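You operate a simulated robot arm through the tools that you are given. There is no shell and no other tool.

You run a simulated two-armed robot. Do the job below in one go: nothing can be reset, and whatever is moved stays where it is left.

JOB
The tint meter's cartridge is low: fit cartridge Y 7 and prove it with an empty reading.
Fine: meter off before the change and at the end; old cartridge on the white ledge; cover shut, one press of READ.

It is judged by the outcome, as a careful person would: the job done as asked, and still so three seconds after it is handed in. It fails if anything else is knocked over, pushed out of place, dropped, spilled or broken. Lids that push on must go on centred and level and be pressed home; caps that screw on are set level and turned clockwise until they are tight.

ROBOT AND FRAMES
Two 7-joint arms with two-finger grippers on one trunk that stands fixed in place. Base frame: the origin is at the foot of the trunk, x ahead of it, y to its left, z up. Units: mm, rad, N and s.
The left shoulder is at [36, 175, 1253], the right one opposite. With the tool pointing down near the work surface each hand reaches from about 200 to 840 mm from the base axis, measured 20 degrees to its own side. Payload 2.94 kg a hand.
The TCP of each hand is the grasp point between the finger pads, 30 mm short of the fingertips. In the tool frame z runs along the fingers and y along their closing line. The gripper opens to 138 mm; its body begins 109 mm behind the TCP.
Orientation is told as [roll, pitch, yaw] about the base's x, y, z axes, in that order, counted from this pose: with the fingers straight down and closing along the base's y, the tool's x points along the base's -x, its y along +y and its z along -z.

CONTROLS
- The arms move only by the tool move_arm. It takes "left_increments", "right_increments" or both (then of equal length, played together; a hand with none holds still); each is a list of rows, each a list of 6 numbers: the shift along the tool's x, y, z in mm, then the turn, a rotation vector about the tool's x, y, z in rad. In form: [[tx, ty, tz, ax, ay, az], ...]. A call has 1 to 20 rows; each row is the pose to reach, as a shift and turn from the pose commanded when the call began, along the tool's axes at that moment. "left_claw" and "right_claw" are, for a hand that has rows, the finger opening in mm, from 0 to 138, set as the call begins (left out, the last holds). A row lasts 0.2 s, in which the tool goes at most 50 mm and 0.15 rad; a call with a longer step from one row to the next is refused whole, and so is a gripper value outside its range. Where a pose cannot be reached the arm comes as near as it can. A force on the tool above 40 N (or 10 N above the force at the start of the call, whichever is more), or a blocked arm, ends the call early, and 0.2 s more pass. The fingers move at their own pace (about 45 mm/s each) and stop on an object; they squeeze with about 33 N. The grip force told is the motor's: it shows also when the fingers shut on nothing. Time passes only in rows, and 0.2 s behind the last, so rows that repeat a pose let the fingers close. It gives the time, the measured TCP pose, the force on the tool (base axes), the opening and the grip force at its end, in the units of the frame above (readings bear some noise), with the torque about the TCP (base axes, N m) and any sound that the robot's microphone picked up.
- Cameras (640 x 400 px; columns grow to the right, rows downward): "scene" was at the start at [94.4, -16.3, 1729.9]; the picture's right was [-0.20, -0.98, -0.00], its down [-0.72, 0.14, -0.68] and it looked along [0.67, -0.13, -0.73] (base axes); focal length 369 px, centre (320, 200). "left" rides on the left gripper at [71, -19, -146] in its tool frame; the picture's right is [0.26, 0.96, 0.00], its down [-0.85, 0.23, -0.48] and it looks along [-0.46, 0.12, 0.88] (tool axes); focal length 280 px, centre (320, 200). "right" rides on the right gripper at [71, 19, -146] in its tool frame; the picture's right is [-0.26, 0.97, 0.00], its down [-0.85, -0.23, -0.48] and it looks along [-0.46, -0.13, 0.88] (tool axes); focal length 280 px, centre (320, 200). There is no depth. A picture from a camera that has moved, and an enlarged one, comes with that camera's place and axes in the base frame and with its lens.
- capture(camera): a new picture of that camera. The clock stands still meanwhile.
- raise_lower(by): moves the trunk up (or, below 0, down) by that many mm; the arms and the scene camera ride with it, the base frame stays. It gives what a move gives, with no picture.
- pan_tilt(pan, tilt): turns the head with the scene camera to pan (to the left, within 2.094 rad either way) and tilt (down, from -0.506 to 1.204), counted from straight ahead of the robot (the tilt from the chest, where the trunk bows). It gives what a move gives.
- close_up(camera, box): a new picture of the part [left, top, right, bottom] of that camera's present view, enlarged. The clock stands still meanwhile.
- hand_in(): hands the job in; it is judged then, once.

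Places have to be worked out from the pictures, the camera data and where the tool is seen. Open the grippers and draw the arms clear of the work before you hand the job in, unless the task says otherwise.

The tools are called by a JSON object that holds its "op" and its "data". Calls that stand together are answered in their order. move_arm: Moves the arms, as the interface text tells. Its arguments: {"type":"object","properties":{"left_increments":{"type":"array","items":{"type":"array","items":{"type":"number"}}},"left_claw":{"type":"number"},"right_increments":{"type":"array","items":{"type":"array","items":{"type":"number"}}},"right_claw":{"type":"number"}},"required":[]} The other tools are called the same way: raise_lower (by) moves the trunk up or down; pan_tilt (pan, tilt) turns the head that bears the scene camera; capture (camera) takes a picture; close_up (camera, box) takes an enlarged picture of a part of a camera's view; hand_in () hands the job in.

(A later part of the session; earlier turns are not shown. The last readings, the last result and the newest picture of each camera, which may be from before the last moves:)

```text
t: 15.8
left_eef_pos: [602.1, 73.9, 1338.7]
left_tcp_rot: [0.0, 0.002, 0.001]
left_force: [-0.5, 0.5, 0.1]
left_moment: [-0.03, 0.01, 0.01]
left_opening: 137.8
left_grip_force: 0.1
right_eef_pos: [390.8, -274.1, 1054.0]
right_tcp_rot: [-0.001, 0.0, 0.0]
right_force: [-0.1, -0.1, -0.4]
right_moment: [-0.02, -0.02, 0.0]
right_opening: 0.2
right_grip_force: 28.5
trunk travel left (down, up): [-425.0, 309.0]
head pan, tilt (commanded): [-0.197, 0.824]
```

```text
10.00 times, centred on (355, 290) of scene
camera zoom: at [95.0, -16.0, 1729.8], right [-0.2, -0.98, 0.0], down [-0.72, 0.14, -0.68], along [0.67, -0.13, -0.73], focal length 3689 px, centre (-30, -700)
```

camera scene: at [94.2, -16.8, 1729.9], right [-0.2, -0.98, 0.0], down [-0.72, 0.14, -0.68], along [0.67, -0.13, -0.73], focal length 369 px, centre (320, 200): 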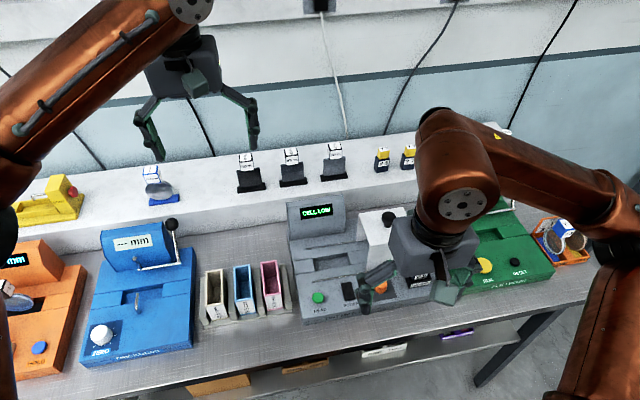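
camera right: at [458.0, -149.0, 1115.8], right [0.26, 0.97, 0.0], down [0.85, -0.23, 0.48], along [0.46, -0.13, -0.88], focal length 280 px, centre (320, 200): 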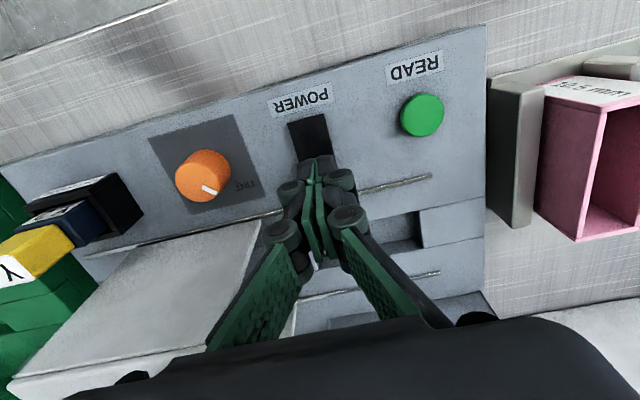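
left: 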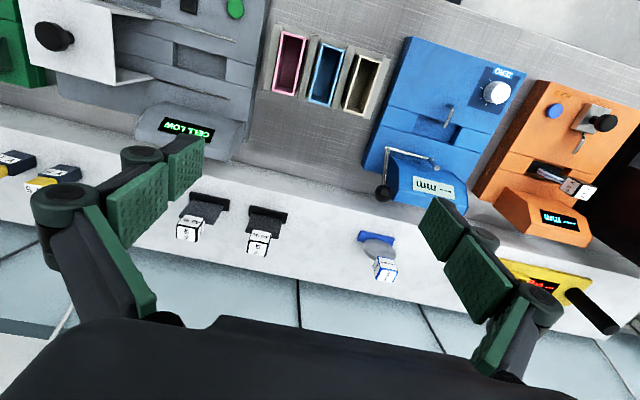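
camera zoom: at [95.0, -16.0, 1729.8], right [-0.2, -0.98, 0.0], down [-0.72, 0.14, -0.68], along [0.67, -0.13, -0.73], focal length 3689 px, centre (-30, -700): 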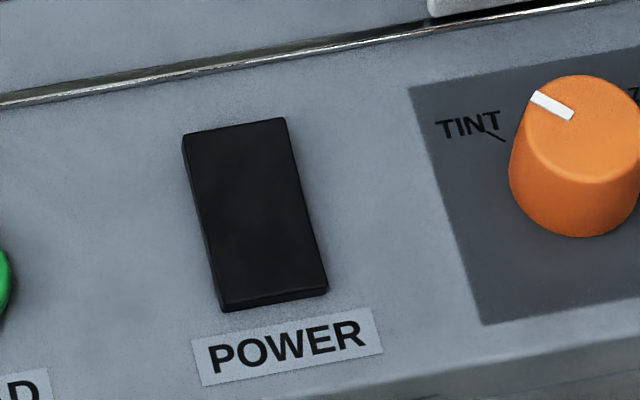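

The display went back to CELL LOW, so it may simply alternate. I hold still and sample the display over a few seconds.

{"op": "move_arm", "data": {"right_increments": [[0, 0, 0, 0, 0, 0], [0, 0, 0, 0, 0, 0]]}}

{"op": "close_up", "data": {"camera": "left", "box": [130, 80, 260, 160]}}

{"op": "move_arm", "data": {"right_increments": [[0, 0, 0, 0, 0, 0], [0, 0, 0, 0, 0, 0]]}}

{"op": "close_up", "data": {"camera": "left", "box": [130, 80, 260, 160]}}

{"op": "move_arm", "data": {"right_increments": [[0, 0, 0, 0, 0, 0], [0, 0, 0, 0, 0, 0]]}}

{"op": "close_up", "data": {"camera": "left", "box": [130, 80, 260, 160]}}

{"op": "move_arm", "data": {"right_increments": [[0, 0, 0, 0, 0, 0], [0, 0, 0, 0, 0, 0]]}}

{"op": "close_up", "data": {"camera": "left", "box": [130, 80, 260, 160]}}

{"op": "move_arm", "data": {"right_increments": [[0, 0, 0, 0, 0, 0], [0, 0, 0, 0, 0, 0]]}}

{"op": "close_up", "data": {"camera": "left", "box": [130, 80, 260, 160]}}

```text
t: 16.4
left_eef_pos: [602.7, 73.6, 1338.4]
left_tcp_rot: [0.0, 0.0, -0.001]
left_force: [0.6, 0.2, -0.5]
left_moment: [0.02, 0.03, -0.01]
left_opening: 138.0
left_grip_force: 0.1
right_eef_pos: [390.1, -274.6, 1053.9]
right_tcp_rot: [0.0, 0.0, 0.0]
right_force: [0.2, 0.4, 0.3]
right_moment: [0.01, 0.02, -0.02]
right_opening: 0.0
right_grip_force: 28.4
trunk travel left (down, up): [-425.0, 309.0]
head pan, tilt (commanded): [-0.197, 0.824]
```

```text
4.92 times, centred on (195, 120) of left
camera zoom: at [532.2, 53.5, 1485.5], right [-0.26, 0.96, 0.0], down [0.85, 0.23, 0.48], along [0.46, 0.12, -0.88], focal length 1380 px, centre (935, 594)
```

zoom: 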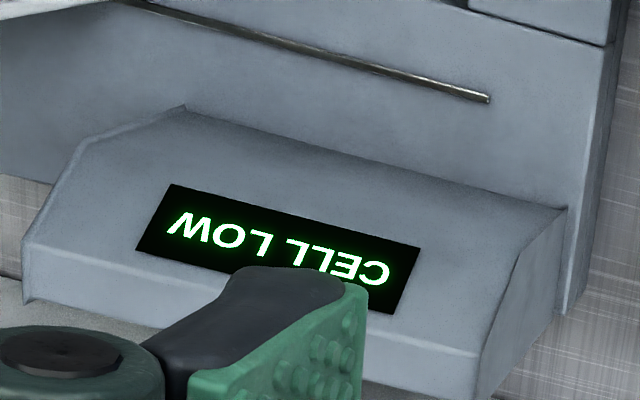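

```text
t: 17.0
left_eef_pos: [603.4, 73.4, 1339.2]
left_tcp_rot: [0.0, -0.001, 0.0]
left_force: [-0.3, -0.6, 0.1]
left_moment: [0.0, 0.01, -0.02]
left_opening: 138.0
left_grip_force: 0.3
right_eef_pos: [390.3, -273.0, 1052.9]
right_tcp_rot: [0.001, -0.001, 0.0]
right_force: [0.6, 0.2, 0.5]
right_moment: [0.0, -0.01, 0.0]
right_opening: 0.0
right_grip_force: 28.4
trunk travel left (down, up): [-425.0, 309.0]
head pan, tilt (commanded): [-0.197, 0.824]
```

```text
4.92 times, centred on (195, 120) of left
camera zoom: at [532.3, 53.5, 1485.5], right [-0.26, 0.96, 0.0], down [0.85, 0.23, 0.48], along [0.46, 0.12, -0.88], focal length 1380 px, centre (935, 594)
```

zoom: 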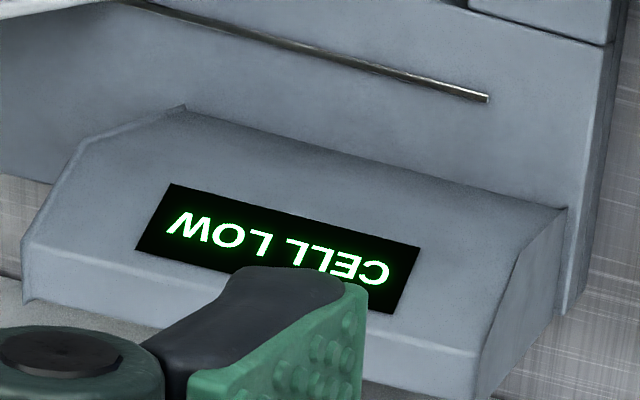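

```text
t: 17.6
left_eef_pos: [600.9, 73.2, 1339.9]
left_tcp_rot: [0.001, 0.002, 0.0]
left_force: [0.3, 0.0, -0.1]
left_moment: [0.0, 0.03, 0.0]
left_opening: 137.9
left_grip_force: 0.0
right_eef_pos: [390.1, -273.1, 1053.7]
right_tcp_rot: [-0.001, 0.0, 0.0]
right_force: [-0.4, 0.3, -0.1]
right_moment: [-0.01, 0.02, 0.02]
right_opening: 0.0
right_grip_force: 27.8
trunk travel left (down, up): [-425.0, 309.0]
head pan, tilt (commanded): [-0.197, 0.824]
```

```text
4.92 times, centred on (195, 120) of left
camera zoom: at [532.3, 53.6, 1485.5], right [-0.26, 0.96, 0.0], down [0.85, 0.23, 0.48], along [0.46, 0.12, -0.88], focal length 1380 px, centre (935, 594)
```

zoom: 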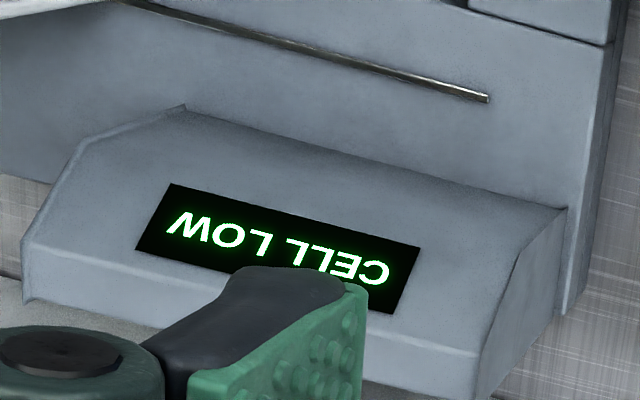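

```text
t: 18.2
left_eef_pos: [603.2, 73.7, 1338.6]
left_tcp_rot: [0.001, -0.002, 0.0]
left_force: [0.6, -0.3, -0.1]
left_moment: [-0.04, 0.0, -0.04]
left_opening: 138.0
left_grip_force: 0.0
right_eef_pos: [391.0, -274.4, 1055.1]
right_tcp_rot: [0.0, -0.001, 0.002]
right_force: [-0.5, 0.5, -0.4]
right_moment: [-0.01, -0.01, 0.0]
right_opening: 0.0
right_grip_force: 28.1
trunk travel left (down, up): [-425.0, 309.0]
head pan, tilt (commanded): [-0.197, 0.824]
```

```text
4.92 times, centred on (195, 120) of left
camera zoom: at [532.3, 53.5, 1485.4], right [-0.26, 0.96, 0.0], down [0.85, 0.23, 0.48], along [0.46, 0.12, -0.88], focal length 1380 px, centre (935, 594)
```

zoom: 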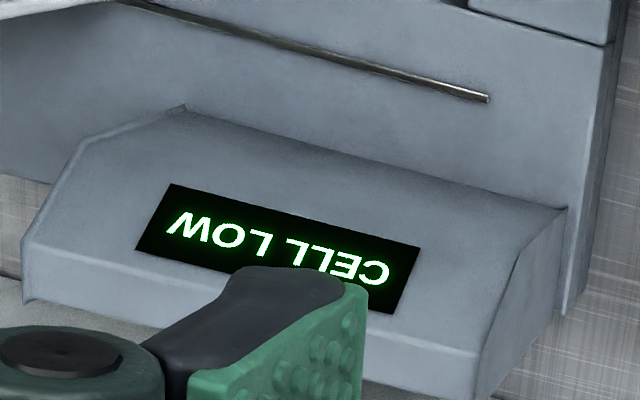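

```text
t: 18.8
left_eef_pos: [602.0, 73.2, 1339.6]
left_tcp_rot: [-0.001, 0.001, -0.001]
left_force: [0.7, 0.0, -0.2]
left_moment: [0.01, -0.01, 0.04]
left_opening: 138.2
left_grip_force: 0.0
right_eef_pos: [390.1, -273.6, 1053.4]
right_tcp_rot: [0.0, -0.001, 0.0]
right_force: [-1.1, -0.1, -0.9]
right_moment: [0.03, -0.02, 0.01]
right_opening: 0.1
right_grip_force: 28.4
trunk travel left (down, up): [-425.0, 309.0]
head pan, tilt (commanded): [-0.197, 0.824]
```

```text
4.92 times, centred on (195, 120) of left
camera zoom: at [532.3, 53.5, 1485.4], right [-0.26, 0.96, 0.0], down [0.85, 0.23, 0.48], along [0.46, 0.12, -0.88], focal length 1380 px, centre (935, 594)
```

zoom: 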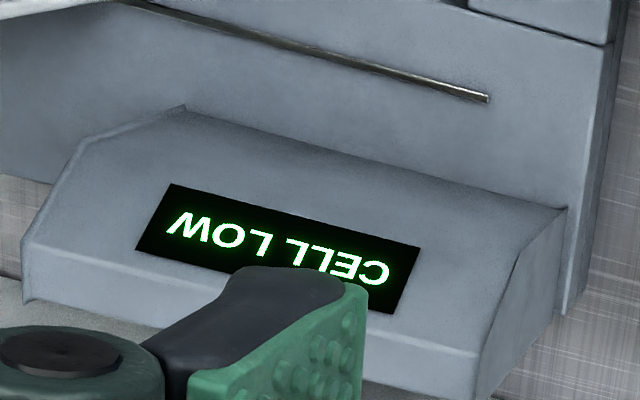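

The display holds CELL LOW steadily, so the "--- %" came with the rear press. I go back over the rear half and press deeper in stages, watching the display and the force.

{"op": "move_arm", "data": {"right_increments": [[-36, 28, 0, 0, 0, 0], [-72, 56, 0, 0, 0, 0], [-105, 80, 0, 0, 0, 0], [-137, 104, 0, 0, 0, 0], [-137, 104, 40, 0, 0, 0], [-137, 104, 80, 0, 0, 0], [-137, 104, 85, 0, 0, 0], [-137, 104, 88, 0, 0, 0], [-137, 104, 88, 0, 0, 0]]}}

{"op": "close_up", "data": {"camera": "left", "box": [130, 80, 260, 160]}}

{"op": "close_up", "data": {"camera": "scene", "box": [325, 270, 385, 310]}}

{"op": "move_arm", "data": {"right_increments": [[0, 0, 3, 0, 0, 0], [0, 0, 6, 0, 0, 0]]}}

{"op": "close_up", "data": {"camera": "left", "box": [130, 80, 260, 160]}}

{"op": "close_up", "data": {"camera": "scene", "box": [325, 270, 385, 310]}}

```text
t: 20.8
left_eef_pos: [601.3, 74.5, 1338.3]
left_tcp_rot: [0.0, 0.0, 0.001]
left_force: [-0.3, -0.4, 0.0]
left_moment: [-0.02, -0.02, 0.01]
left_opening: 137.9
left_grip_force: 0.2
right_eef_pos: [528.2, -170.1, 963.2]
right_tcp_rot: [-0.002, -0.001, 0.0]
right_force: [-1.0, -0.6, 0.6]
right_moment: [-0.02, -0.03, 0.02]
right_opening: 0.1
right_grip_force: 28.6
trunk travel left (down, up): [-425.0, 309.0]
head pan, tilt (commanded): [-0.197, 0.824]
```

```text
4.92 times, centred on (195, 120) of left
camera zoom: at [532.2, 53.9, 1485.5], right [-0.26, 0.96, 0.0], down [0.85, 0.23, 0.48], along [0.46, 0.12, -0.88], focal length 1380 px, centre (935, 594)
```

zoom: 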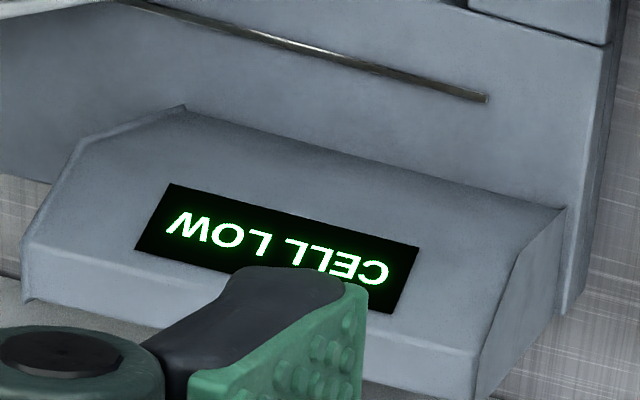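

```text
10.00 times, centred on (355, 290) of scene
camera zoom: at [94.3, -15.8, 1729.9], right [-0.2, -0.98, 0.0], down [-0.72, 0.14, -0.68], along [0.67, -0.13, -0.73], focal length 3689 px, centre (-30, -700)
```

zoom: 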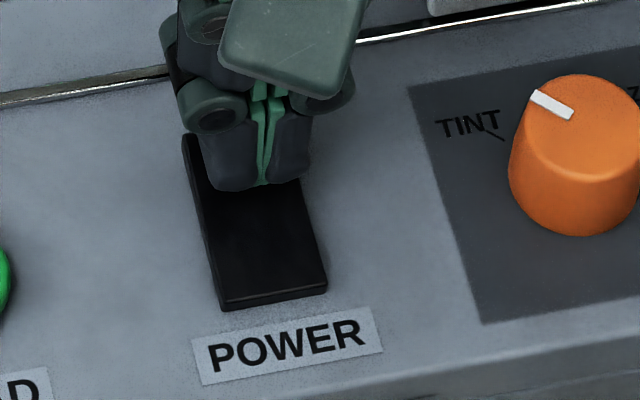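

```text
t: 21.4
left_eef_pos: [601.4, 73.7, 1339.0]
left_tcp_rot: [-0.001, -0.001, 0.0]
left_force: [-0.4, -0.5, 0.5]
left_moment: [-0.01, 0.0, 0.0]
left_opening: 137.9
left_grip_force: 0.1
right_eef_pos: [528.3, -171.7, 957.9]
right_tcp_rot: [0.0, -0.001, 0.0]
right_force: [0.1, 0.1, -0.3]
right_moment: [-0.01, 0.03, 0.02]
right_opening: 0.0
right_grip_force: 28.3
trunk travel left (down, up): [-425.0, 309.0]
head pan, tilt (commanded): [-0.197, 0.824]
```

```text
4.92 times, centred on (195, 120) of left
camera zoom: at [532.3, 53.6, 1485.5], right [-0.26, 0.96, 0.0], down [0.85, 0.23, 0.48], along [0.46, 0.12, -0.88], focal length 1380 px, centre (935, 594)
```

zoom: 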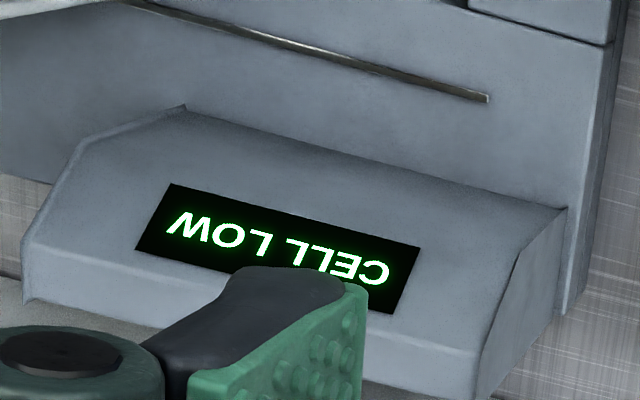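

```text
10.00 times, centred on (355, 290) of scene
camera zoom: at [94.5, -16.2, 1729.9], right [-0.2, -0.98, 0.0], down [-0.72, 0.14, -0.68], along [0.67, -0.13, -0.73], focal length 3689 px, centre (-30, -700)
```

zoom: 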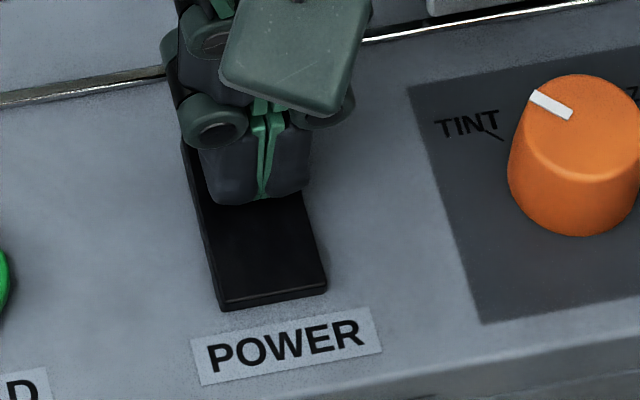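

Still no contact at a TCP z of 958. I go on in 2 mm steps.

{"op": "move_arm", "data": {"right_increments": [[0, 0, 2, 0, 0, 0], [0, 0, 4, 0, 0, 0], [0, 0, 6, 0, 0, 0], [0, 0, 8, 0, 0, 0]]}}

{"op": "close_up", "data": {"camera": "left", "box": [130, 80, 260, 160]}}

{"op": "close_up", "data": {"camera": "scene", "box": [325, 270, 385, 310]}}

```text
t: 22.6
left_eef_pos: [601.1, 72.3, 1339.1]
left_tcp_rot: [0.0, 0.002, 0.0]
left_force: [0.6, 0.0, -0.1]
left_moment: [-0.01, 0.05, 0.02]
left_opening: 137.9
left_grip_force: 0.1
right_eef_pos: [527.9, -171.2, 954.3]
right_tcp_rot: [0.001, -0.006, 0.001]
right_force: [-5.9, -3.6, 17.4]
right_moment: [-0.11, 0.41, 0.04]
right_opening: 6.0
right_grip_force: 28.0
trunk travel left (down, up): [-425.0, 309.0]
head pan, tilt (commanded): [-0.197, 0.824]
stopped in row 4 (right hand): the force on the tool passed its limit at 42 N (the readings are from after the stop); the commanded pose is now the measured one
```

```text
4.92 times, centred on (195, 120) of left
camera zoom: at [531.6, 53.4, 1485.2], right [-0.26, 0.97, 0.0], down [0.85, 0.23, 0.48], along [0.46, 0.12, -0.88], focal length 1380 px, centre (935, 594)
```

zoom: 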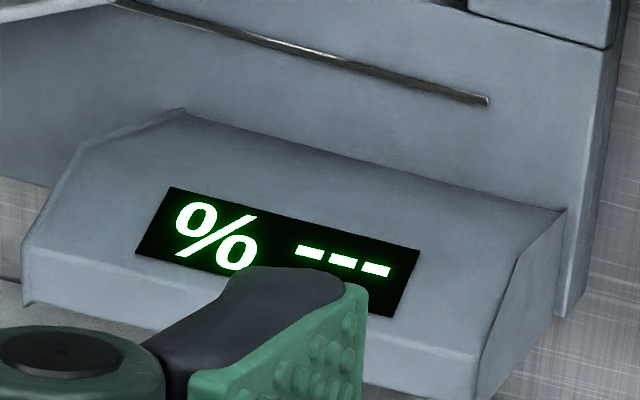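

```text
10.00 times, centred on (355, 290) of scene
camera zoom: at [93.7, -16.2, 1729.8], right [-0.2, -0.98, 0.0], down [-0.72, 0.14, -0.68], along [0.67, -0.13, -0.73], focal length 3689 px, centre (-30, -700)
```

zoom: 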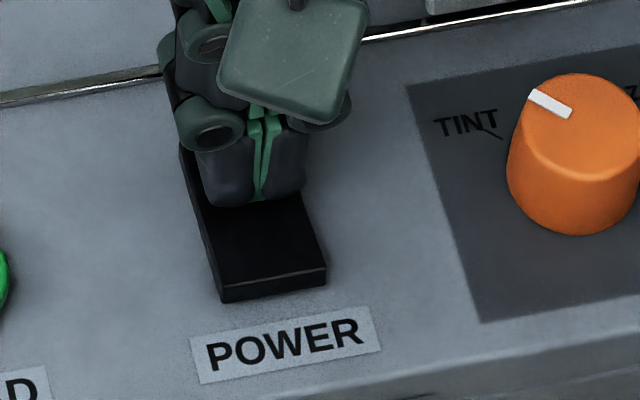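

The rocker has now tipped (front raised) and the display reads "--- %". I lift off and check whether it latches.

{"op": "move_arm", "data": {"right_increments": [[0, 0, -20, 0, 0, 0], [0, 0, -50, 0, 0, 0]]}}

{"op": "close_up", "data": {"camera": "left", "box": [130, 80, 260, 160]}}

{"op": "close_up", "data": {"camera": "scene", "box": [325, 270, 385, 310]}}

{"op": "move_arm", "data": {"right_increments": [[0, 0, -40, 0, 0, 0], [30, -20, -40, 0, 0, 0], [60, -45, -40, 0, 0, 0], [90, -70, -40, 0, 0, 0], [120, -90, -40, 0, 0, 0], [137, -104, -40, 0, 0, 0], [137, -104, -40, 0, 0, 0]]}}

{"op": "close_up", "data": {"camera": "left", "box": [130, 80, 260, 160]}}

{"op": "close_up", "data": {"camera": "right", "box": [400, 160, 480, 240]}}

{"op": "close_up", "data": {"camera": "scene", "box": [325, 270, 385, 310]}}

```text
t: 23.2
left_eef_pos: [602.4, 74.0, 1338.9]
left_tcp_rot: [-0.002, 0.0, 0.002]
left_force: [0.2, 0.9, 0.1]
left_moment: [-0.04, 0.0, -0.02]
left_opening: 138.4
left_grip_force: 0.1
right_eef_pos: [529.1, -173.3, 1002.2]
right_tcp_rot: [0.0, -0.005, -0.003]
right_force: [-0.3, 0.0, -0.6]
right_moment: [0.03, -0.04, 0.01]
right_opening: 0.1
right_grip_force: 28.5
trunk travel left (down, up): [-425.0, 309.0]
head pan, tilt (commanded): [-0.197, 0.824]
```

```text
4.92 times, centred on (195, 120) of left
camera zoom: at [531.5, 53.9, 1485.7], right [-0.26, 0.96, 0.0], down [0.85, 0.23, 0.48], along [0.46, 0.12, -0.88], focal length 1380 px, centre (935, 594)
```

zoom: 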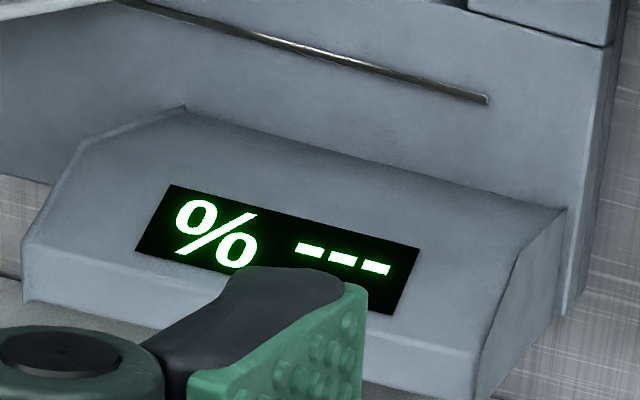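

```text
10.00 times, centred on (355, 290) of scene
camera zoom: at [93.7, -15.8, 1729.9], right [-0.2, -0.98, 0.0], down [-0.72, 0.14, -0.68], along [0.67, -0.13, -0.73], focal length 3689 px, centre (-30, -700)
```

zoom: 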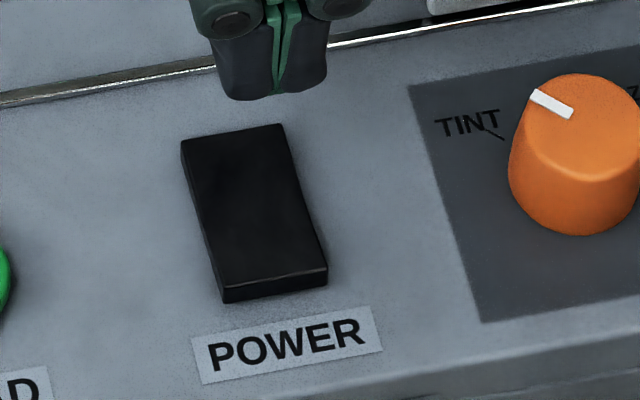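

```text
t: 24.8
left_eef_pos: [602.8, 73.6, 1338.6]
left_tcp_rot: [-0.002, 0.003, 0.0]
left_force: [0.0, -0.1, -0.8]
left_moment: [-0.02, 0.05, 0.01]
left_opening: 138.1
left_grip_force: 0.1
right_eef_pos: [391.3, -276.7, 1040.5]
right_tcp_rot: [0.001, -0.007, 0.001]
right_force: [-0.1, -0.3, -0.6]
right_moment: [0.01, 0.04, -0.01]
right_opening: 0.1
right_grip_force: 28.2
trunk travel left (down, up): [-425.0, 309.0]
head pan, tilt (commanded): [-0.197, 0.824]
```

```text
4.92 times, centred on (195, 120) of left
camera zoom: at [532.8, 53.6, 1485.2], right [-0.26, 0.96, 0.0], down [0.85, 0.23, 0.48], along [0.46, 0.12, -0.88], focal length 1380 px, centre (935, 594)
```

zoom: 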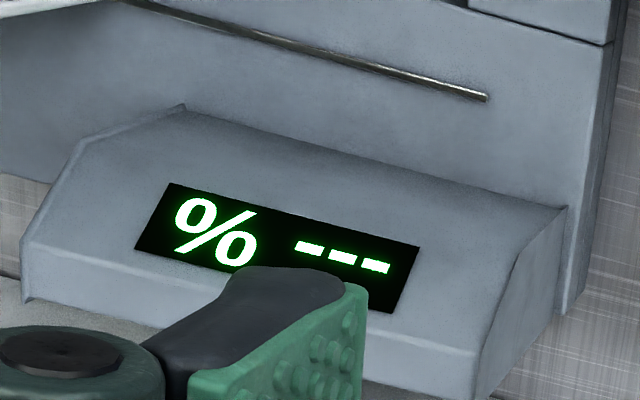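

```text
5.00 times, centred on (440, 200) of right
camera zoom: at [321.7, -256.2, 1187.6], right [0.26, 0.96, 0.0], down [0.85, -0.23, 0.48], along [0.46, -0.12, -0.88], focal length 1402 px, centre (-280, 200)
```

zoom: 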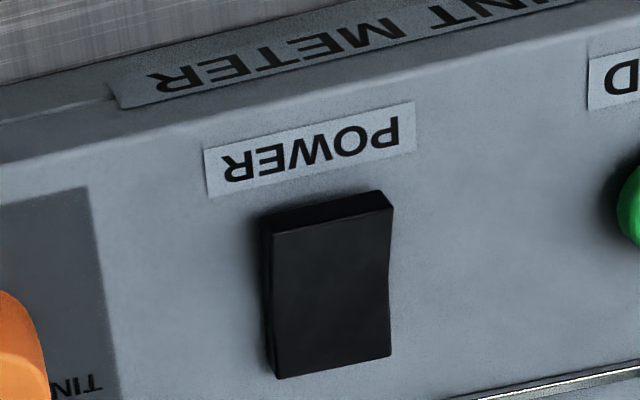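

```text
10.00 times, centred on (355, 290) of scene
camera zoom: at [95.1, -16.2, 1729.8], right [-0.2, -0.98, 0.0], down [-0.72, 0.14, -0.68], along [0.67, -0.13, -0.73], focal length 3689 px, centre (-30, -700)
```

zoom: 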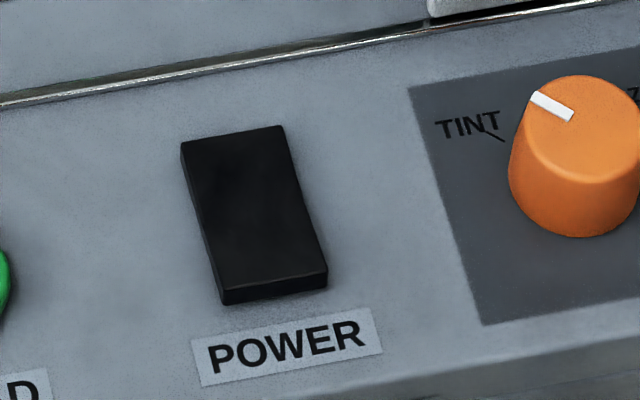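

The rocker has latched rear-down and shows a steady "--- %", while front-down shows CELL LOW. To judge which state is off, I look at how the other instruments' displays and switches behave.

{"op": "pan_tilt", "data": {"pan": 0.15, "tilt": 0.824}}

{"op": "capture", "data": {"camera": "scene"}}

{"op": "close_up", "data": {"camera": "scene", "box": [60, 150, 320, 320]}}

{"op": "close_up", "data": {"camera": "scene", "box": [320, 170, 500, 290]}}

```text
t: 25.6
left_eef_pos: [602.2, 74.1, 1337.8]
left_tcp_rot: [0.0, 0.0, 0.001]
left_force: [0.2, 0.1, 0.6]
left_moment: [0.02, 0.02, 0.0]
left_opening: 138.2
left_grip_force: 0.0
right_eef_pos: [392.8, -276.2, 1043.7]
right_tcp_rot: [0.001, -0.004, 0.0]
right_force: [-0.3, 0.2, 0.0]
right_moment: [0.0, -0.02, -0.01]
right_opening: 0.0
right_grip_force: 28.0
trunk travel left (down, up): [-425.0, 309.0]
head pan, tilt (commanded): [0.15, 0.824]
```

```text
taken
camera scene: at [95.2, 11.1, 1729.9], right [0.15, -0.99, 0.0], down [-0.73, -0.11, -0.68], along [0.67, 0.1, -0.73], focal length 369 px, centre (320, 200)
```

scene: 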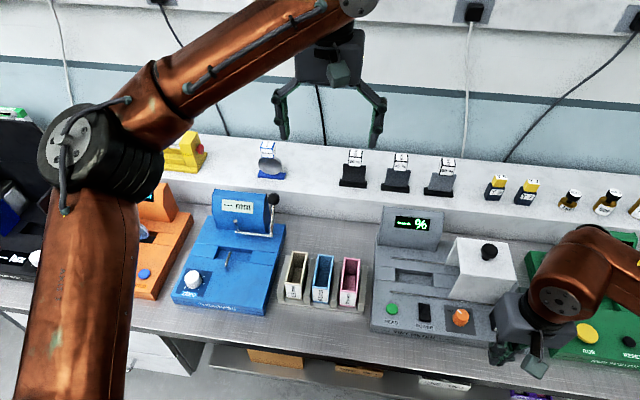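

```text
2.35 times, centred on (190, 235) of scene
camera zoom: at [95.2, 11.1, 1729.9], right [0.15, -0.99, 0.0], down [-0.73, -0.11, -0.68], along [0.67, 0.1, -0.73], focal length 868 px, centre (626, 118)
```

zoom: 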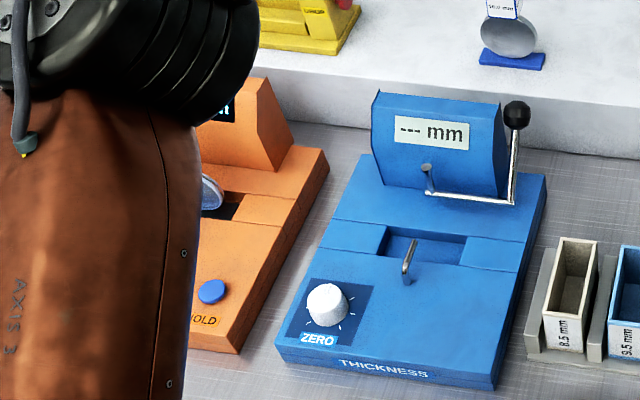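

```text
3.33 times, centred on (410, 230) of scene
camera zoom: at [95.2, 11.1, 1729.9], right [0.15, -0.99, 0.0], down [-0.73, -0.11, -0.68], along [0.67, 0.1, -0.73], focal length 1230 px, centre (20, 100)
```

zoom: 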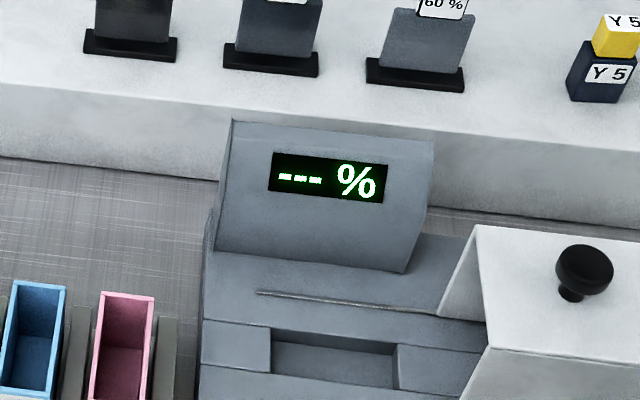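

The thickness meter uses the same "---" placeholder for "no reading". CELL LOW was shown only in the powered state, so the rocker rear-down is off. I restore the head and test reach toward Y 7 with the hand tilted forward, high above everything.

{"op": "pan_tilt", "data": {"pan": -0.35, "tilt": 0.75}}

{"op": "move_arm", "data": {"right_increments": [[0, 0, -45, 0, 0, 0], [0, 0, -90, 0, 0, 0], [-20, -10, -130, 0, 0, 0], [-60, -30, -150, 0, -0.1, 0], [-100, -50, -160, 0, -0.2, 0], [-140, -70, -160, 0, -0.3, 0], [-180, -90, -160, 0, -0.4, 0], [-220, -110, -160, 0, -0.5, 0], [-260, -130, -160, 0, -0.6, 0], [-300, -150, -160, 0, -0.6, 0], [-320, -161, -160, 0, -0.6, 0], [-320, -161, -160, 0, -0.6, 0]], "right_claw": 60}}

{"op": "capture", "data": {"camera": "right"}}

{"op": "capture", "data": {"camera": "scene"}}

```text
t: 26.6
left_eef_pos: [602.5, 73.7, 1339.2]
left_tcp_rot: [0.001, 0.0, -0.001]
left_force: [0.4, -0.1, -0.1]
left_moment: [-0.01, 0.02, 0.02]
left_opening: 138.1
left_grip_force: 0.1
right_eef_pos: [391.0, -275.3, 1041.4]
right_tcp_rot: [0.0, -0.006, 0.0]
right_force: [-0.3, 0.0, -0.2]
right_moment: [0.0, 0.02, -0.01]
right_opening: 0.3
right_grip_force: 28.6
trunk travel left (down, up): [-425.0, 309.0]
head pan, tilt (commanded): [-0.351, 0.75]
```

```text
t: 29.2
left_eef_pos: [601.2, 73.7, 1339.1]
left_tcp_rot: [0.0, -0.001, 0.002]
left_force: [-0.4, 0.3, 0.8]
left_moment: [-0.01, -0.01, 0.01]
left_opening: 138.0
left_grip_force: 0.1
right_eef_pos: [711.7, -437.8, 1204.7]
right_tcp_rot: [-0.001, -0.606, -0.002]
right_force: [0.9, 0.3, 0.0]
right_moment: [0.0, 0.01, -0.01]
right_opening: 60.1
right_grip_force: 0.0
trunk travel left (down, up): [-425.0, 309.0]
head pan, tilt (commanded): [-0.351, 0.75]
```

```text
taken
camera right: at [570.3, -417.6, 1283.9], right [0.22, 0.96, 0.15], down [0.43, -0.23, 0.87], along [0.88, -0.13, -0.46], focal length 280 px, centre (320, 200)
```

right: 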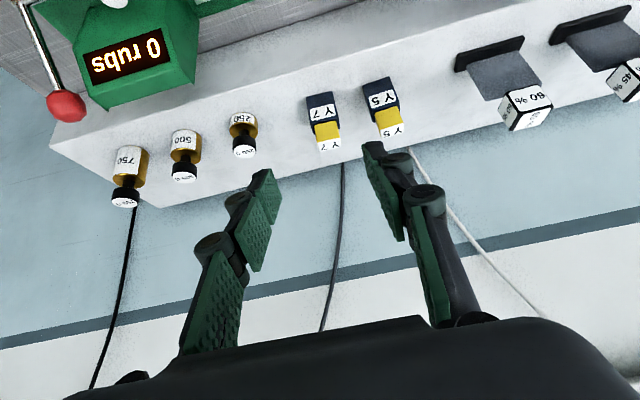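

```text
taken
camera scene: at [94.2, -29.2, 1735.8], right [-0.34, -0.94, 0.0], down [-0.64, 0.23, -0.73], along [0.69, -0.25, -0.68], focal length 369 px, centre (320, 200)
```

scene: 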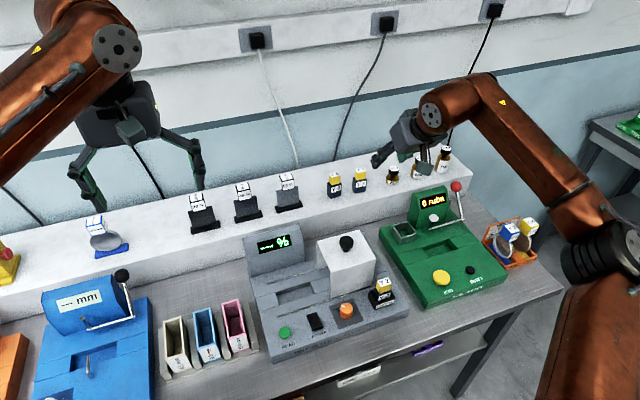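

The tilted pose is reached. I take close-ups of Y 7 and its neighbours from this view to refine positions.

{"op": "close_up", "data": {"camera": "right", "box": [280, 60, 430, 160]}}

{"op": "close_up", "data": {"camera": "scene", "box": [310, 150, 390, 210]}}

{"op": "close_up", "data": {"camera": "left", "box": [0, 120, 240, 270]}}

```text
4.00 times, centred on (355, 110) of right
camera zoom: at [570.3, -417.6, 1283.9], right [0.22, 0.96, 0.15], down [0.43, -0.23, 0.87], along [0.88, -0.13, -0.46], focal length 1122 px, centre (180, 560)
```

zoom: 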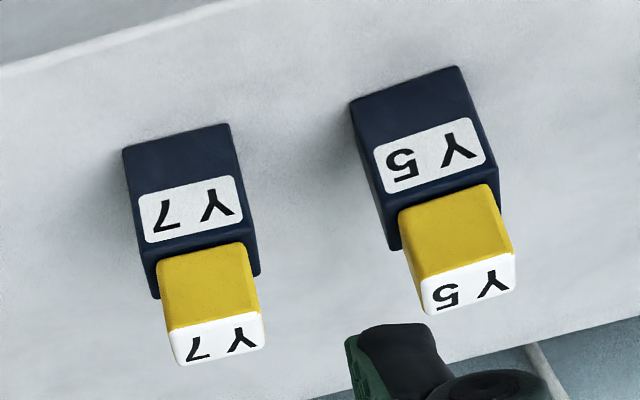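

```text
6.67 times, centred on (350, 180) of scene
camera zoom: at [94.2, -29.2, 1735.8], right [-0.34, -0.94, 0.0], down [-0.64, 0.23, -0.73], along [0.69, -0.25, -0.68], focal length 2460 px, centre (120, 333)
```

zoom: 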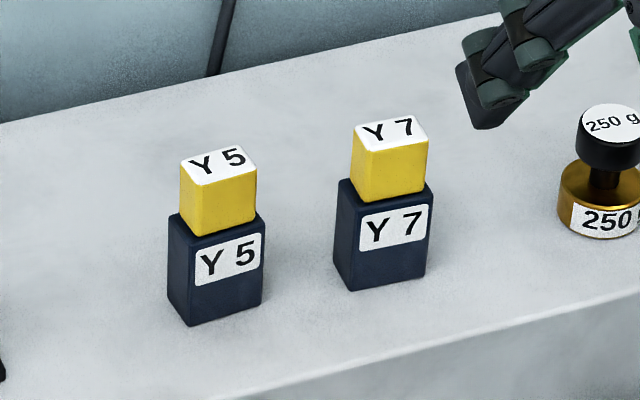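

```text
2.67 times, centred on (120, 195) of left
camera zoom: at [532.2, 53.4, 1485.5], right [-0.26, 0.96, 0.0], down [0.85, 0.23, 0.48], along [0.46, 0.12, -0.88], focal length 748 px, centre (853, 213)
```

zoom: 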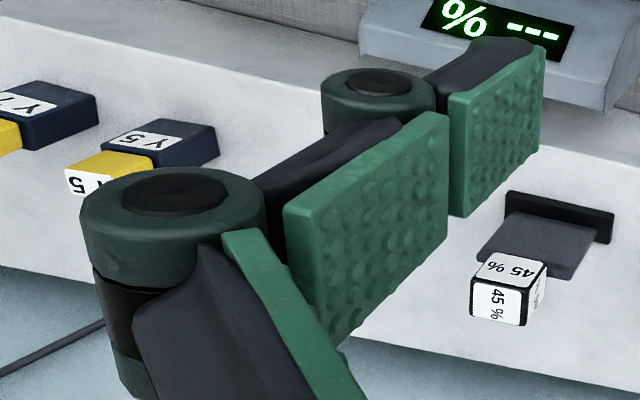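

Y 7's head top is now pinned to about [852.5, -433.6, 1063], and the ledge top to z of about 986. Y 7 is yawed a few degrees clockwise. I check reach at a hover point short of Y 7 along the tool axis.

{"op": "move_arm", "data": {"right_increments": [[-9, 1, 39, 0, 0, 0], [-18, 3, 78, 0, 0, 0], [-27, 4, 117, 0, 0, 0], [-27, 4, 117, 0, 0, 0]], "right_claw": 60}}

{"op": "capture", "data": {"camera": "right"}}

{"op": "close_up", "data": {"camera": "scene", "box": [310, 140, 430, 220]}}

```text
t: 30.2
left_eef_pos: [600.9, 73.7, 1339.8]
left_tcp_rot: [0.0, 0.001, 0.001]
left_force: [-0.1, 0.1, 0.2]
left_moment: [0.02, -0.04, 0.04]
left_opening: 137.9
left_grip_force: 0.0
right_eef_pos: [798.1, -434.6, 1120.5]
right_tcp_rot: [0.002, -0.605, -0.002]
right_force: [-0.3, 0.0, 0.3]
right_moment: [-0.03, -0.02, 0.01]
right_opening: 60.0
right_grip_force: 0.1
trunk travel left (down, up): [-425.0, 309.0]
head pan, tilt (commanded): [-0.351, 0.75]
```

```text
taken
camera right: at [658.1, -414.2, 1201.0], right [0.22, 0.96, 0.15], down [0.43, -0.23, 0.87], along [0.88, -0.12, -0.46], focal length 280 px, centre (320, 200)
```

right: 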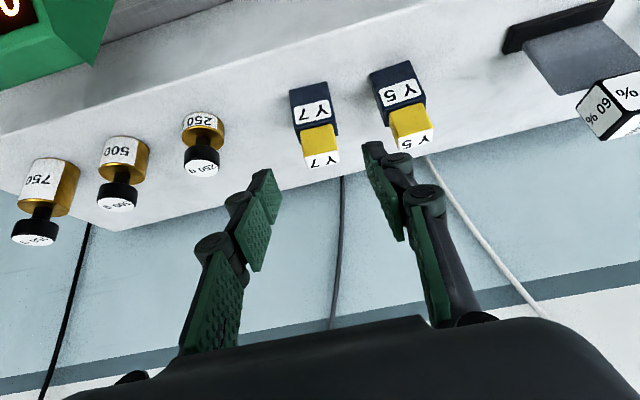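

```text
5.00 times, centred on (370, 180) of scene
camera zoom: at [93.2, -29.8, 1735.9], right [-0.34, -0.94, 0.0], down [-0.64, 0.23, -0.73], along [0.69, -0.25, -0.68], focal length 1845 px, centre (70, 300)
```

zoom: 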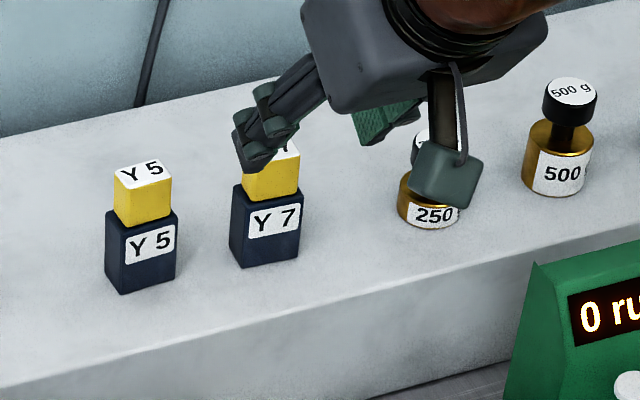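

The arm reaches this with no trouble. I test whether a gentler tilt (about 0.3 rad) still reaches above Y 7, as that would give a squarer grip.

{"op": "move_arm", "data": {"right_increments": [[-14, 0, 10, 0, 0.1, 0], [-28, 0, 20, 0, 0.2, 0], [-42.7, 0, 29.6, 0, 0.3, 0], [-42.7, 0, 29.6, 0, 0.3, 0], [-42.7, 0, 29.6, 0, 0.3, 0]]}}

{"op": "capture", "data": {"camera": "right"}}

```text
t: 31.4
left_eef_pos: [602.1, 74.8, 1338.7]
left_tcp_rot: [-0.001, 0.0, 0.004]
left_force: [-0.1, 0.6, -0.6]
left_moment: [-0.02, -0.02, 0.02]
left_opening: 138.1
left_grip_force: 0.0
right_eef_pos: [783.9, -433.7, 1130.4]
right_tcp_rot: [-0.006, -0.534, 0.005]
right_force: [0.4, -0.7, 0.0]
right_moment: [-0.02, 0.04, 0.02]
right_opening: 60.1
right_grip_force: 0.0
right hand out of reach, approached as far as the arm can: row 1, 2, 3, 4, 5
trunk travel left (down, up): [-425.0, 309.0]
head pan, tilt (commanded): [-0.351, 0.75]
```

```text
taken
camera right: at [650.5, -413.9, 1219.9], right [0.22, 0.97, 0.13], down [0.49, -0.22, 0.84], along [0.84, -0.12, -0.52], focal length 280 px, centre (320, 200)
```

right: 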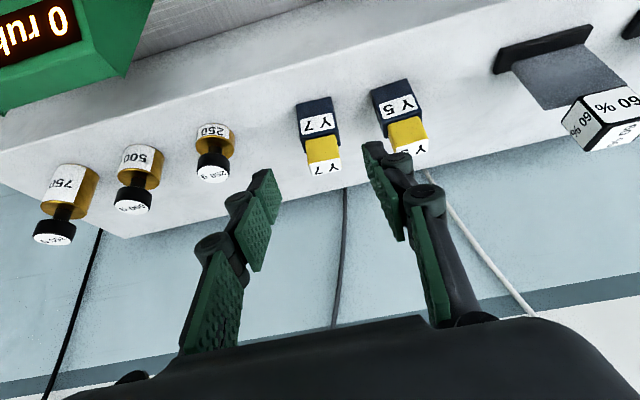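

Out of reach with the small tilt: about 0.53 rad is the limit at this distance. I try a steeper tilt of 0.75 rad a little closer to Y 7, still above it.

{"op": "move_arm", "data": {"right_increments": [[0, 0, 0, 0, -0.1, 0], [-7, 0, 18, 0, -0.216, 0], [-14, 0, 37, 0, -0.216, 0], [-14, 0, 37, 0, -0.216, 0], [-14, 0, 37, 0, -0.216, 0]]}}

{"op": "capture", "data": {"camera": "right"}}

{"op": "capture", "data": {"camera": "scene"}}

```text
t: 32.6
left_eef_pos: [602.4, 73.8, 1338.0]
left_tcp_rot: [0.0, 0.003, -0.001]
left_force: [-0.7, 0.0, -0.9]
left_moment: [0.02, 0.04, -0.01]
left_opening: 138.0
left_grip_force: 0.1
right_eef_pos: [816.2, -437.4, 1105.6]
right_tcp_rot: [-0.007, -0.752, 0.01]
right_force: [-0.2, 0.2, 0.8]
right_moment: [0.01, 0.01, 0.0]
right_opening: 60.1
right_grip_force: 0.2
trunk travel left (down, up): [-425.0, 309.0]
head pan, tilt (commanded): [-0.351, 0.75]
```

```text
taken
camera right: at [665.5, -417.5, 1162.7], right [0.19, 0.97, 0.17], down [0.3, -0.22, 0.93], along [0.94, -0.12, -0.33], focal length 280 px, centre (320, 200)
```

right: 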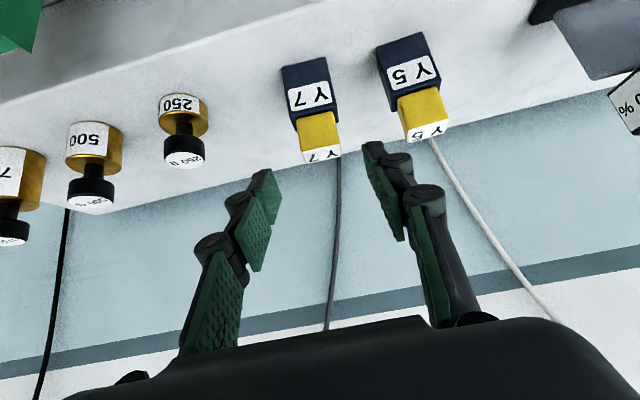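

```text
taken
camera scene: at [95.3, -29.3, 1735.7], right [-0.34, -0.94, 0.0], down [-0.64, 0.23, -0.73], along [0.69, -0.25, -0.68], focal length 369 px, centre (320, 200)
```

scene: 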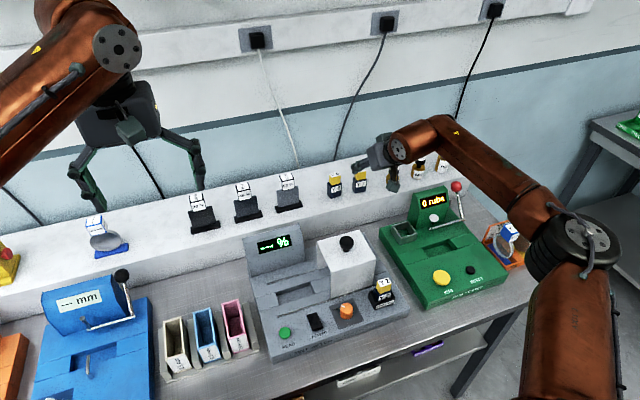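

Tilt 0.75 rad works here. I test the full grasp pose over Y 7 with the fingers open at 60 mm, which leaves about 14 mm clear each side of its head.

{"op": "move_arm", "data": {"right_increments": [[2, 1.5, 15, 0, 0, 0], [4, 3, 30, 0, 0, 0], [5.6, 3.4, 44, 0, 0, 0], [5.6, 3.4, 44, 0, 0, 0]]}}

{"op": "capture", "data": {"camera": "right"}}

{"op": "close_up", "data": {"camera": "scene", "box": [300, 140, 420, 220]}}

```text
t: 33.6
left_eef_pos: [602.0, 75.2, 1338.9]
left_tcp_rot: [0.001, 0.0, 0.0]
left_force: [-0.5, -0.2, -0.2]
left_moment: [-0.01, -0.01, 0.0]
left_opening: 137.8
left_grip_force: 0.0
right_eef_pos: [840.8, -436.1, 1068.4]
right_tcp_rot: [-0.008, -0.753, 0.008]
right_force: [0.0, 0.5, -0.1]
right_moment: [-0.01, -0.04, -0.01]
right_opening: 60.0
right_grip_force: 0.1
trunk travel left (down, up): [-425.0, 309.0]
head pan, tilt (commanded): [-0.351, 0.75]
```

```text
taken
camera right: at [690.4, -416.6, 1127.4], right [0.19, 0.97, 0.17], down [0.3, -0.22, 0.93], along [0.94, -0.12, -0.33], focal length 280 px, centre (320, 200)
```

right: 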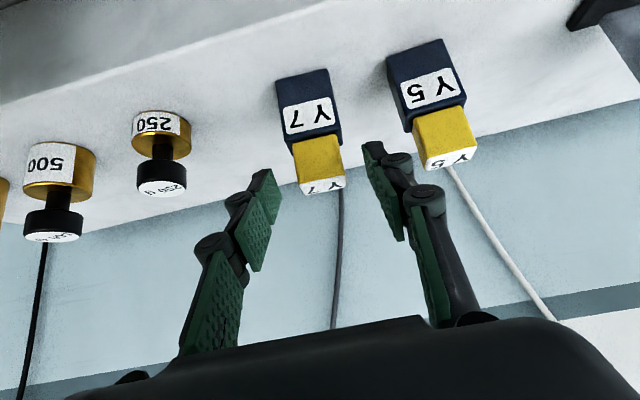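

```text
5.00 times, centred on (360, 180) of scene
camera zoom: at [94.2, -29.5, 1735.8], right [-0.34, -0.94, 0.0], down [-0.64, 0.23, -0.73], along [0.69, -0.25, -0.68], focal length 1845 px, centre (120, 300)
```

zoom: 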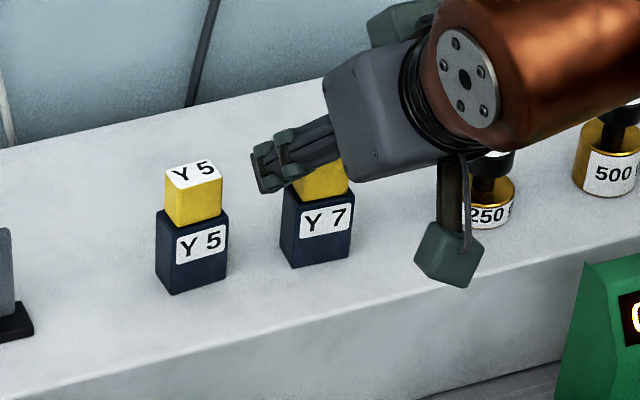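

The pose is reachable, and the camera view confirms the Y 7 position. Now I back out along the tool axis, rise, and bring the hand to a hover in front of the old cartridge Y 2.

{"op": "move_arm", "data": {"right_increments": [[0, 0, -45, 0, 0, 0], [0, 0, -80, 0, 0, 0], [4, 0, -127, 0, 0, 0], [16.2, 10, -172.9, 0, 0, 0], [38.9, 22, -214.6, 0, 0, 0], [68.3, 34, -249.1, 0, 0, 0], [99, 47, -277.8, 0, 0, 0], [133, 60, -302.8, 0, 0, 0], [177.4, 75, -317, 0, 0, 0], [215.8, 90, -325.6, 0, 0, 0], [252, 93.6, -304.6, 0, 0, 0], [282.8, 93.6, -271.8, 0, 0, 0], [282.8, 93.6, -271.8, 0, 0, 0]], "right_claw": 60}}

{"op": "capture", "data": {"camera": "right"}}

{"op": "capture", "data": {"camera": "scene"}}

```text
t: 36.4
left_eef_pos: [601.2, 74.5, 1340.4]
left_tcp_rot: [0.001, -0.001, -0.001]
left_force: [-0.1, -0.2, 0.9]
left_moment: [0.0, -0.02, -0.01]
left_opening: 138.0
left_grip_force: 0.1
right_eef_pos: [447.7, -341.5, 1074.4]
right_tcp_rot: [-0.007, -0.752, 0.01]
right_force: [0.4, 0.4, -0.1]
right_moment: [-0.04, 0.0, -0.01]
right_opening: 60.2
right_grip_force: 0.1
trunk travel left (down, up): [-425.0, 309.0]
head pan, tilt (commanded): [-0.351, 0.75]
```

```text
taken
camera right: at [296.9, -321.6, 1132.6], right [0.19, 0.97, 0.17], down [0.3, -0.22, 0.93], along [0.94, -0.12, -0.33], focal length 280 px, centre (320, 200)
```

right: 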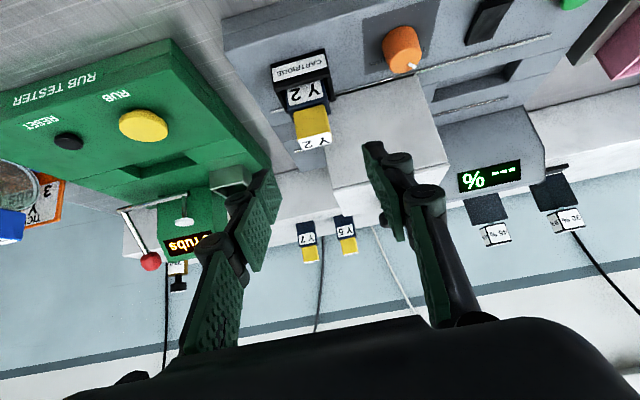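

```text
taken
camera scene: at [93.2, -28.2, 1736.0], right [-0.34, -0.94, 0.0], down [-0.64, 0.23, -0.73], along [0.69, -0.25, -0.68], focal length 369 px, centre (320, 200)
```

scene: 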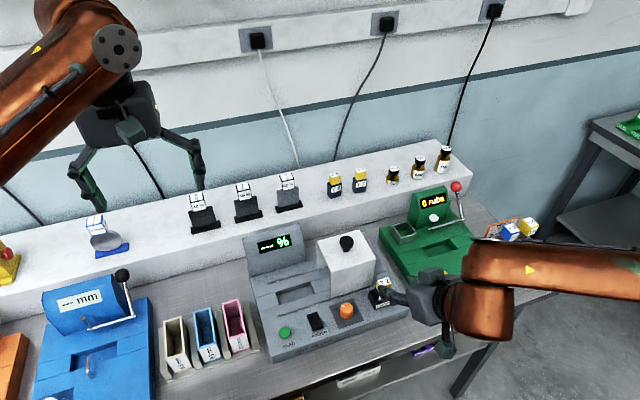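

I zoom on Y 2 and its socket from this pose.

{"op": "close_up", "data": {"camera": "right", "box": [250, 30, 370, 160]}}

{"op": "close_up", "data": {"camera": "scene", "box": [350, 260, 430, 320]}}

```text
3.08 times, centred on (310, 95) of right
camera zoom: at [296.9, -321.6, 1132.6], right [0.19, 0.97, 0.17], down [0.3, -0.22, 0.93], along [0.94, -0.12, -0.33], focal length 863 px, centre (351, 523)
```

zoom: 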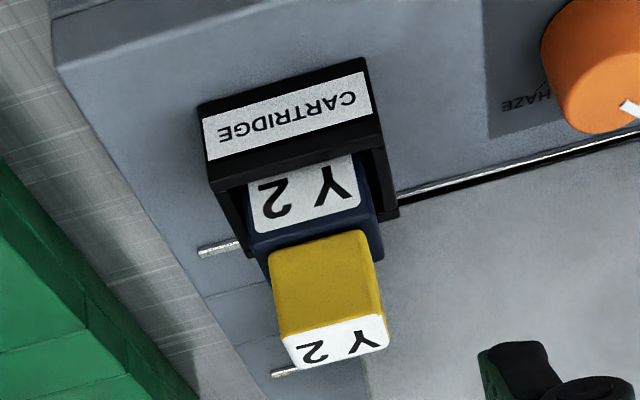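

```text
6.67 times, centred on (390, 290) of scene
camera zoom: at [93.2, -28.2, 1736.0], right [-0.34, -0.94, 0.0], down [-0.64, 0.23, -0.73], along [0.69, -0.25, -0.68], focal length 2460 px, centre (-147, -400)
```

zoom: 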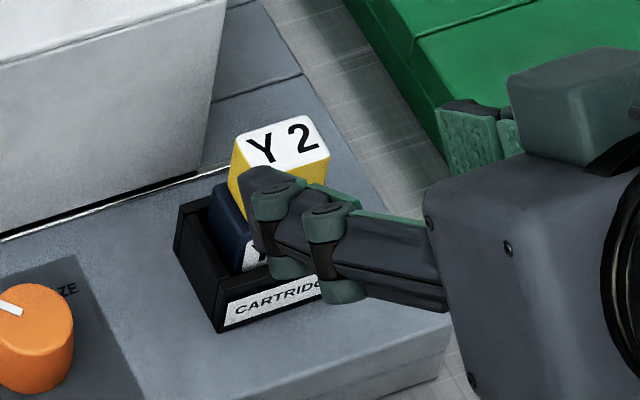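

Y 2's head top centre comes out at about [513, -344, 1002.5]. I advance along the tool axis to straddle its head with open fingers.

{"op": "move_arm", "data": {"right_increments": [[1.5, -1, 30, 0.0067, 0, 0.011], [3, -2, 58, 0.0135, 0, 0.022], [4, -2.5, 76, 0.0135, 0, 0.022], [4.3, -2.5, 85.5, 0.0135, 0, 0.022], [4.3, -2.5, 85.5, 0.0135, 0, 0.022]]}}

{"op": "capture", "data": {"camera": "right"}}

{"op": "close_up", "data": {"camera": "scene", "box": [350, 260, 430, 320]}}

```text
t: 37.6
left_eef_pos: [602.1, 74.1, 1339.0]
left_tcp_rot: [0.001, 0.001, 0.0]
left_force: [0.7, 0.4, 0.0]
left_moment: [-0.01, 0.02, -0.01]
left_opening: 137.9
left_grip_force: 0.0
right_eef_pos: [504.5, -347.3, 1008.9]
right_tcp_rot: [-0.001, -0.753, -0.021]
right_force: [0.9, 0.4, 0.4]
right_moment: [0.0, -0.01, 0.01]
right_opening: 60.1
right_grip_force: 0.1
trunk travel left (down, up): [-425.0, 309.0]
head pan, tilt (commanded): [-0.351, 0.75]
```

```text
taken
camera right: at [354.2, -323.4, 1067.0], right [0.21, 0.96, 0.18], down [0.29, -0.24, 0.93], along [0.93, -0.15, -0.33], focal length 280 px, centre (320, 200)
```

right: 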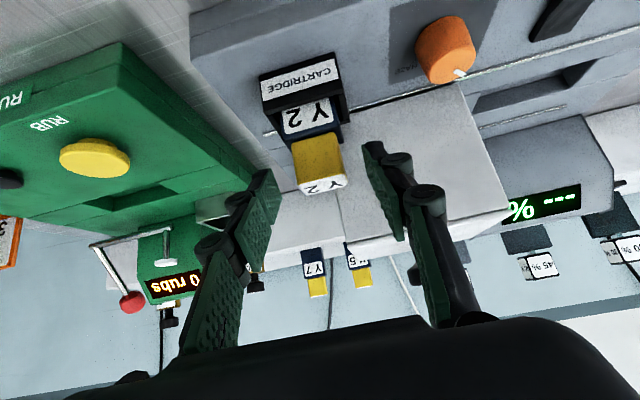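

```text
6.67 times, centred on (390, 290) of scene
camera zoom: at [94.1, -29.1, 1735.9], right [-0.34, -0.94, 0.0], down [-0.64, 0.23, -0.73], along [0.69, -0.25, -0.68], focal length 2460 px, centre (-147, -400)
```

zoom: 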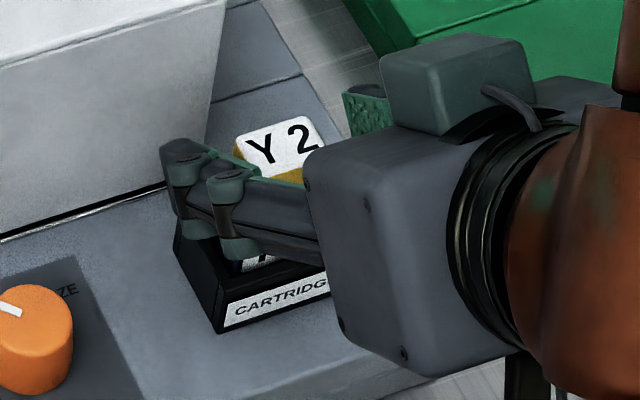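

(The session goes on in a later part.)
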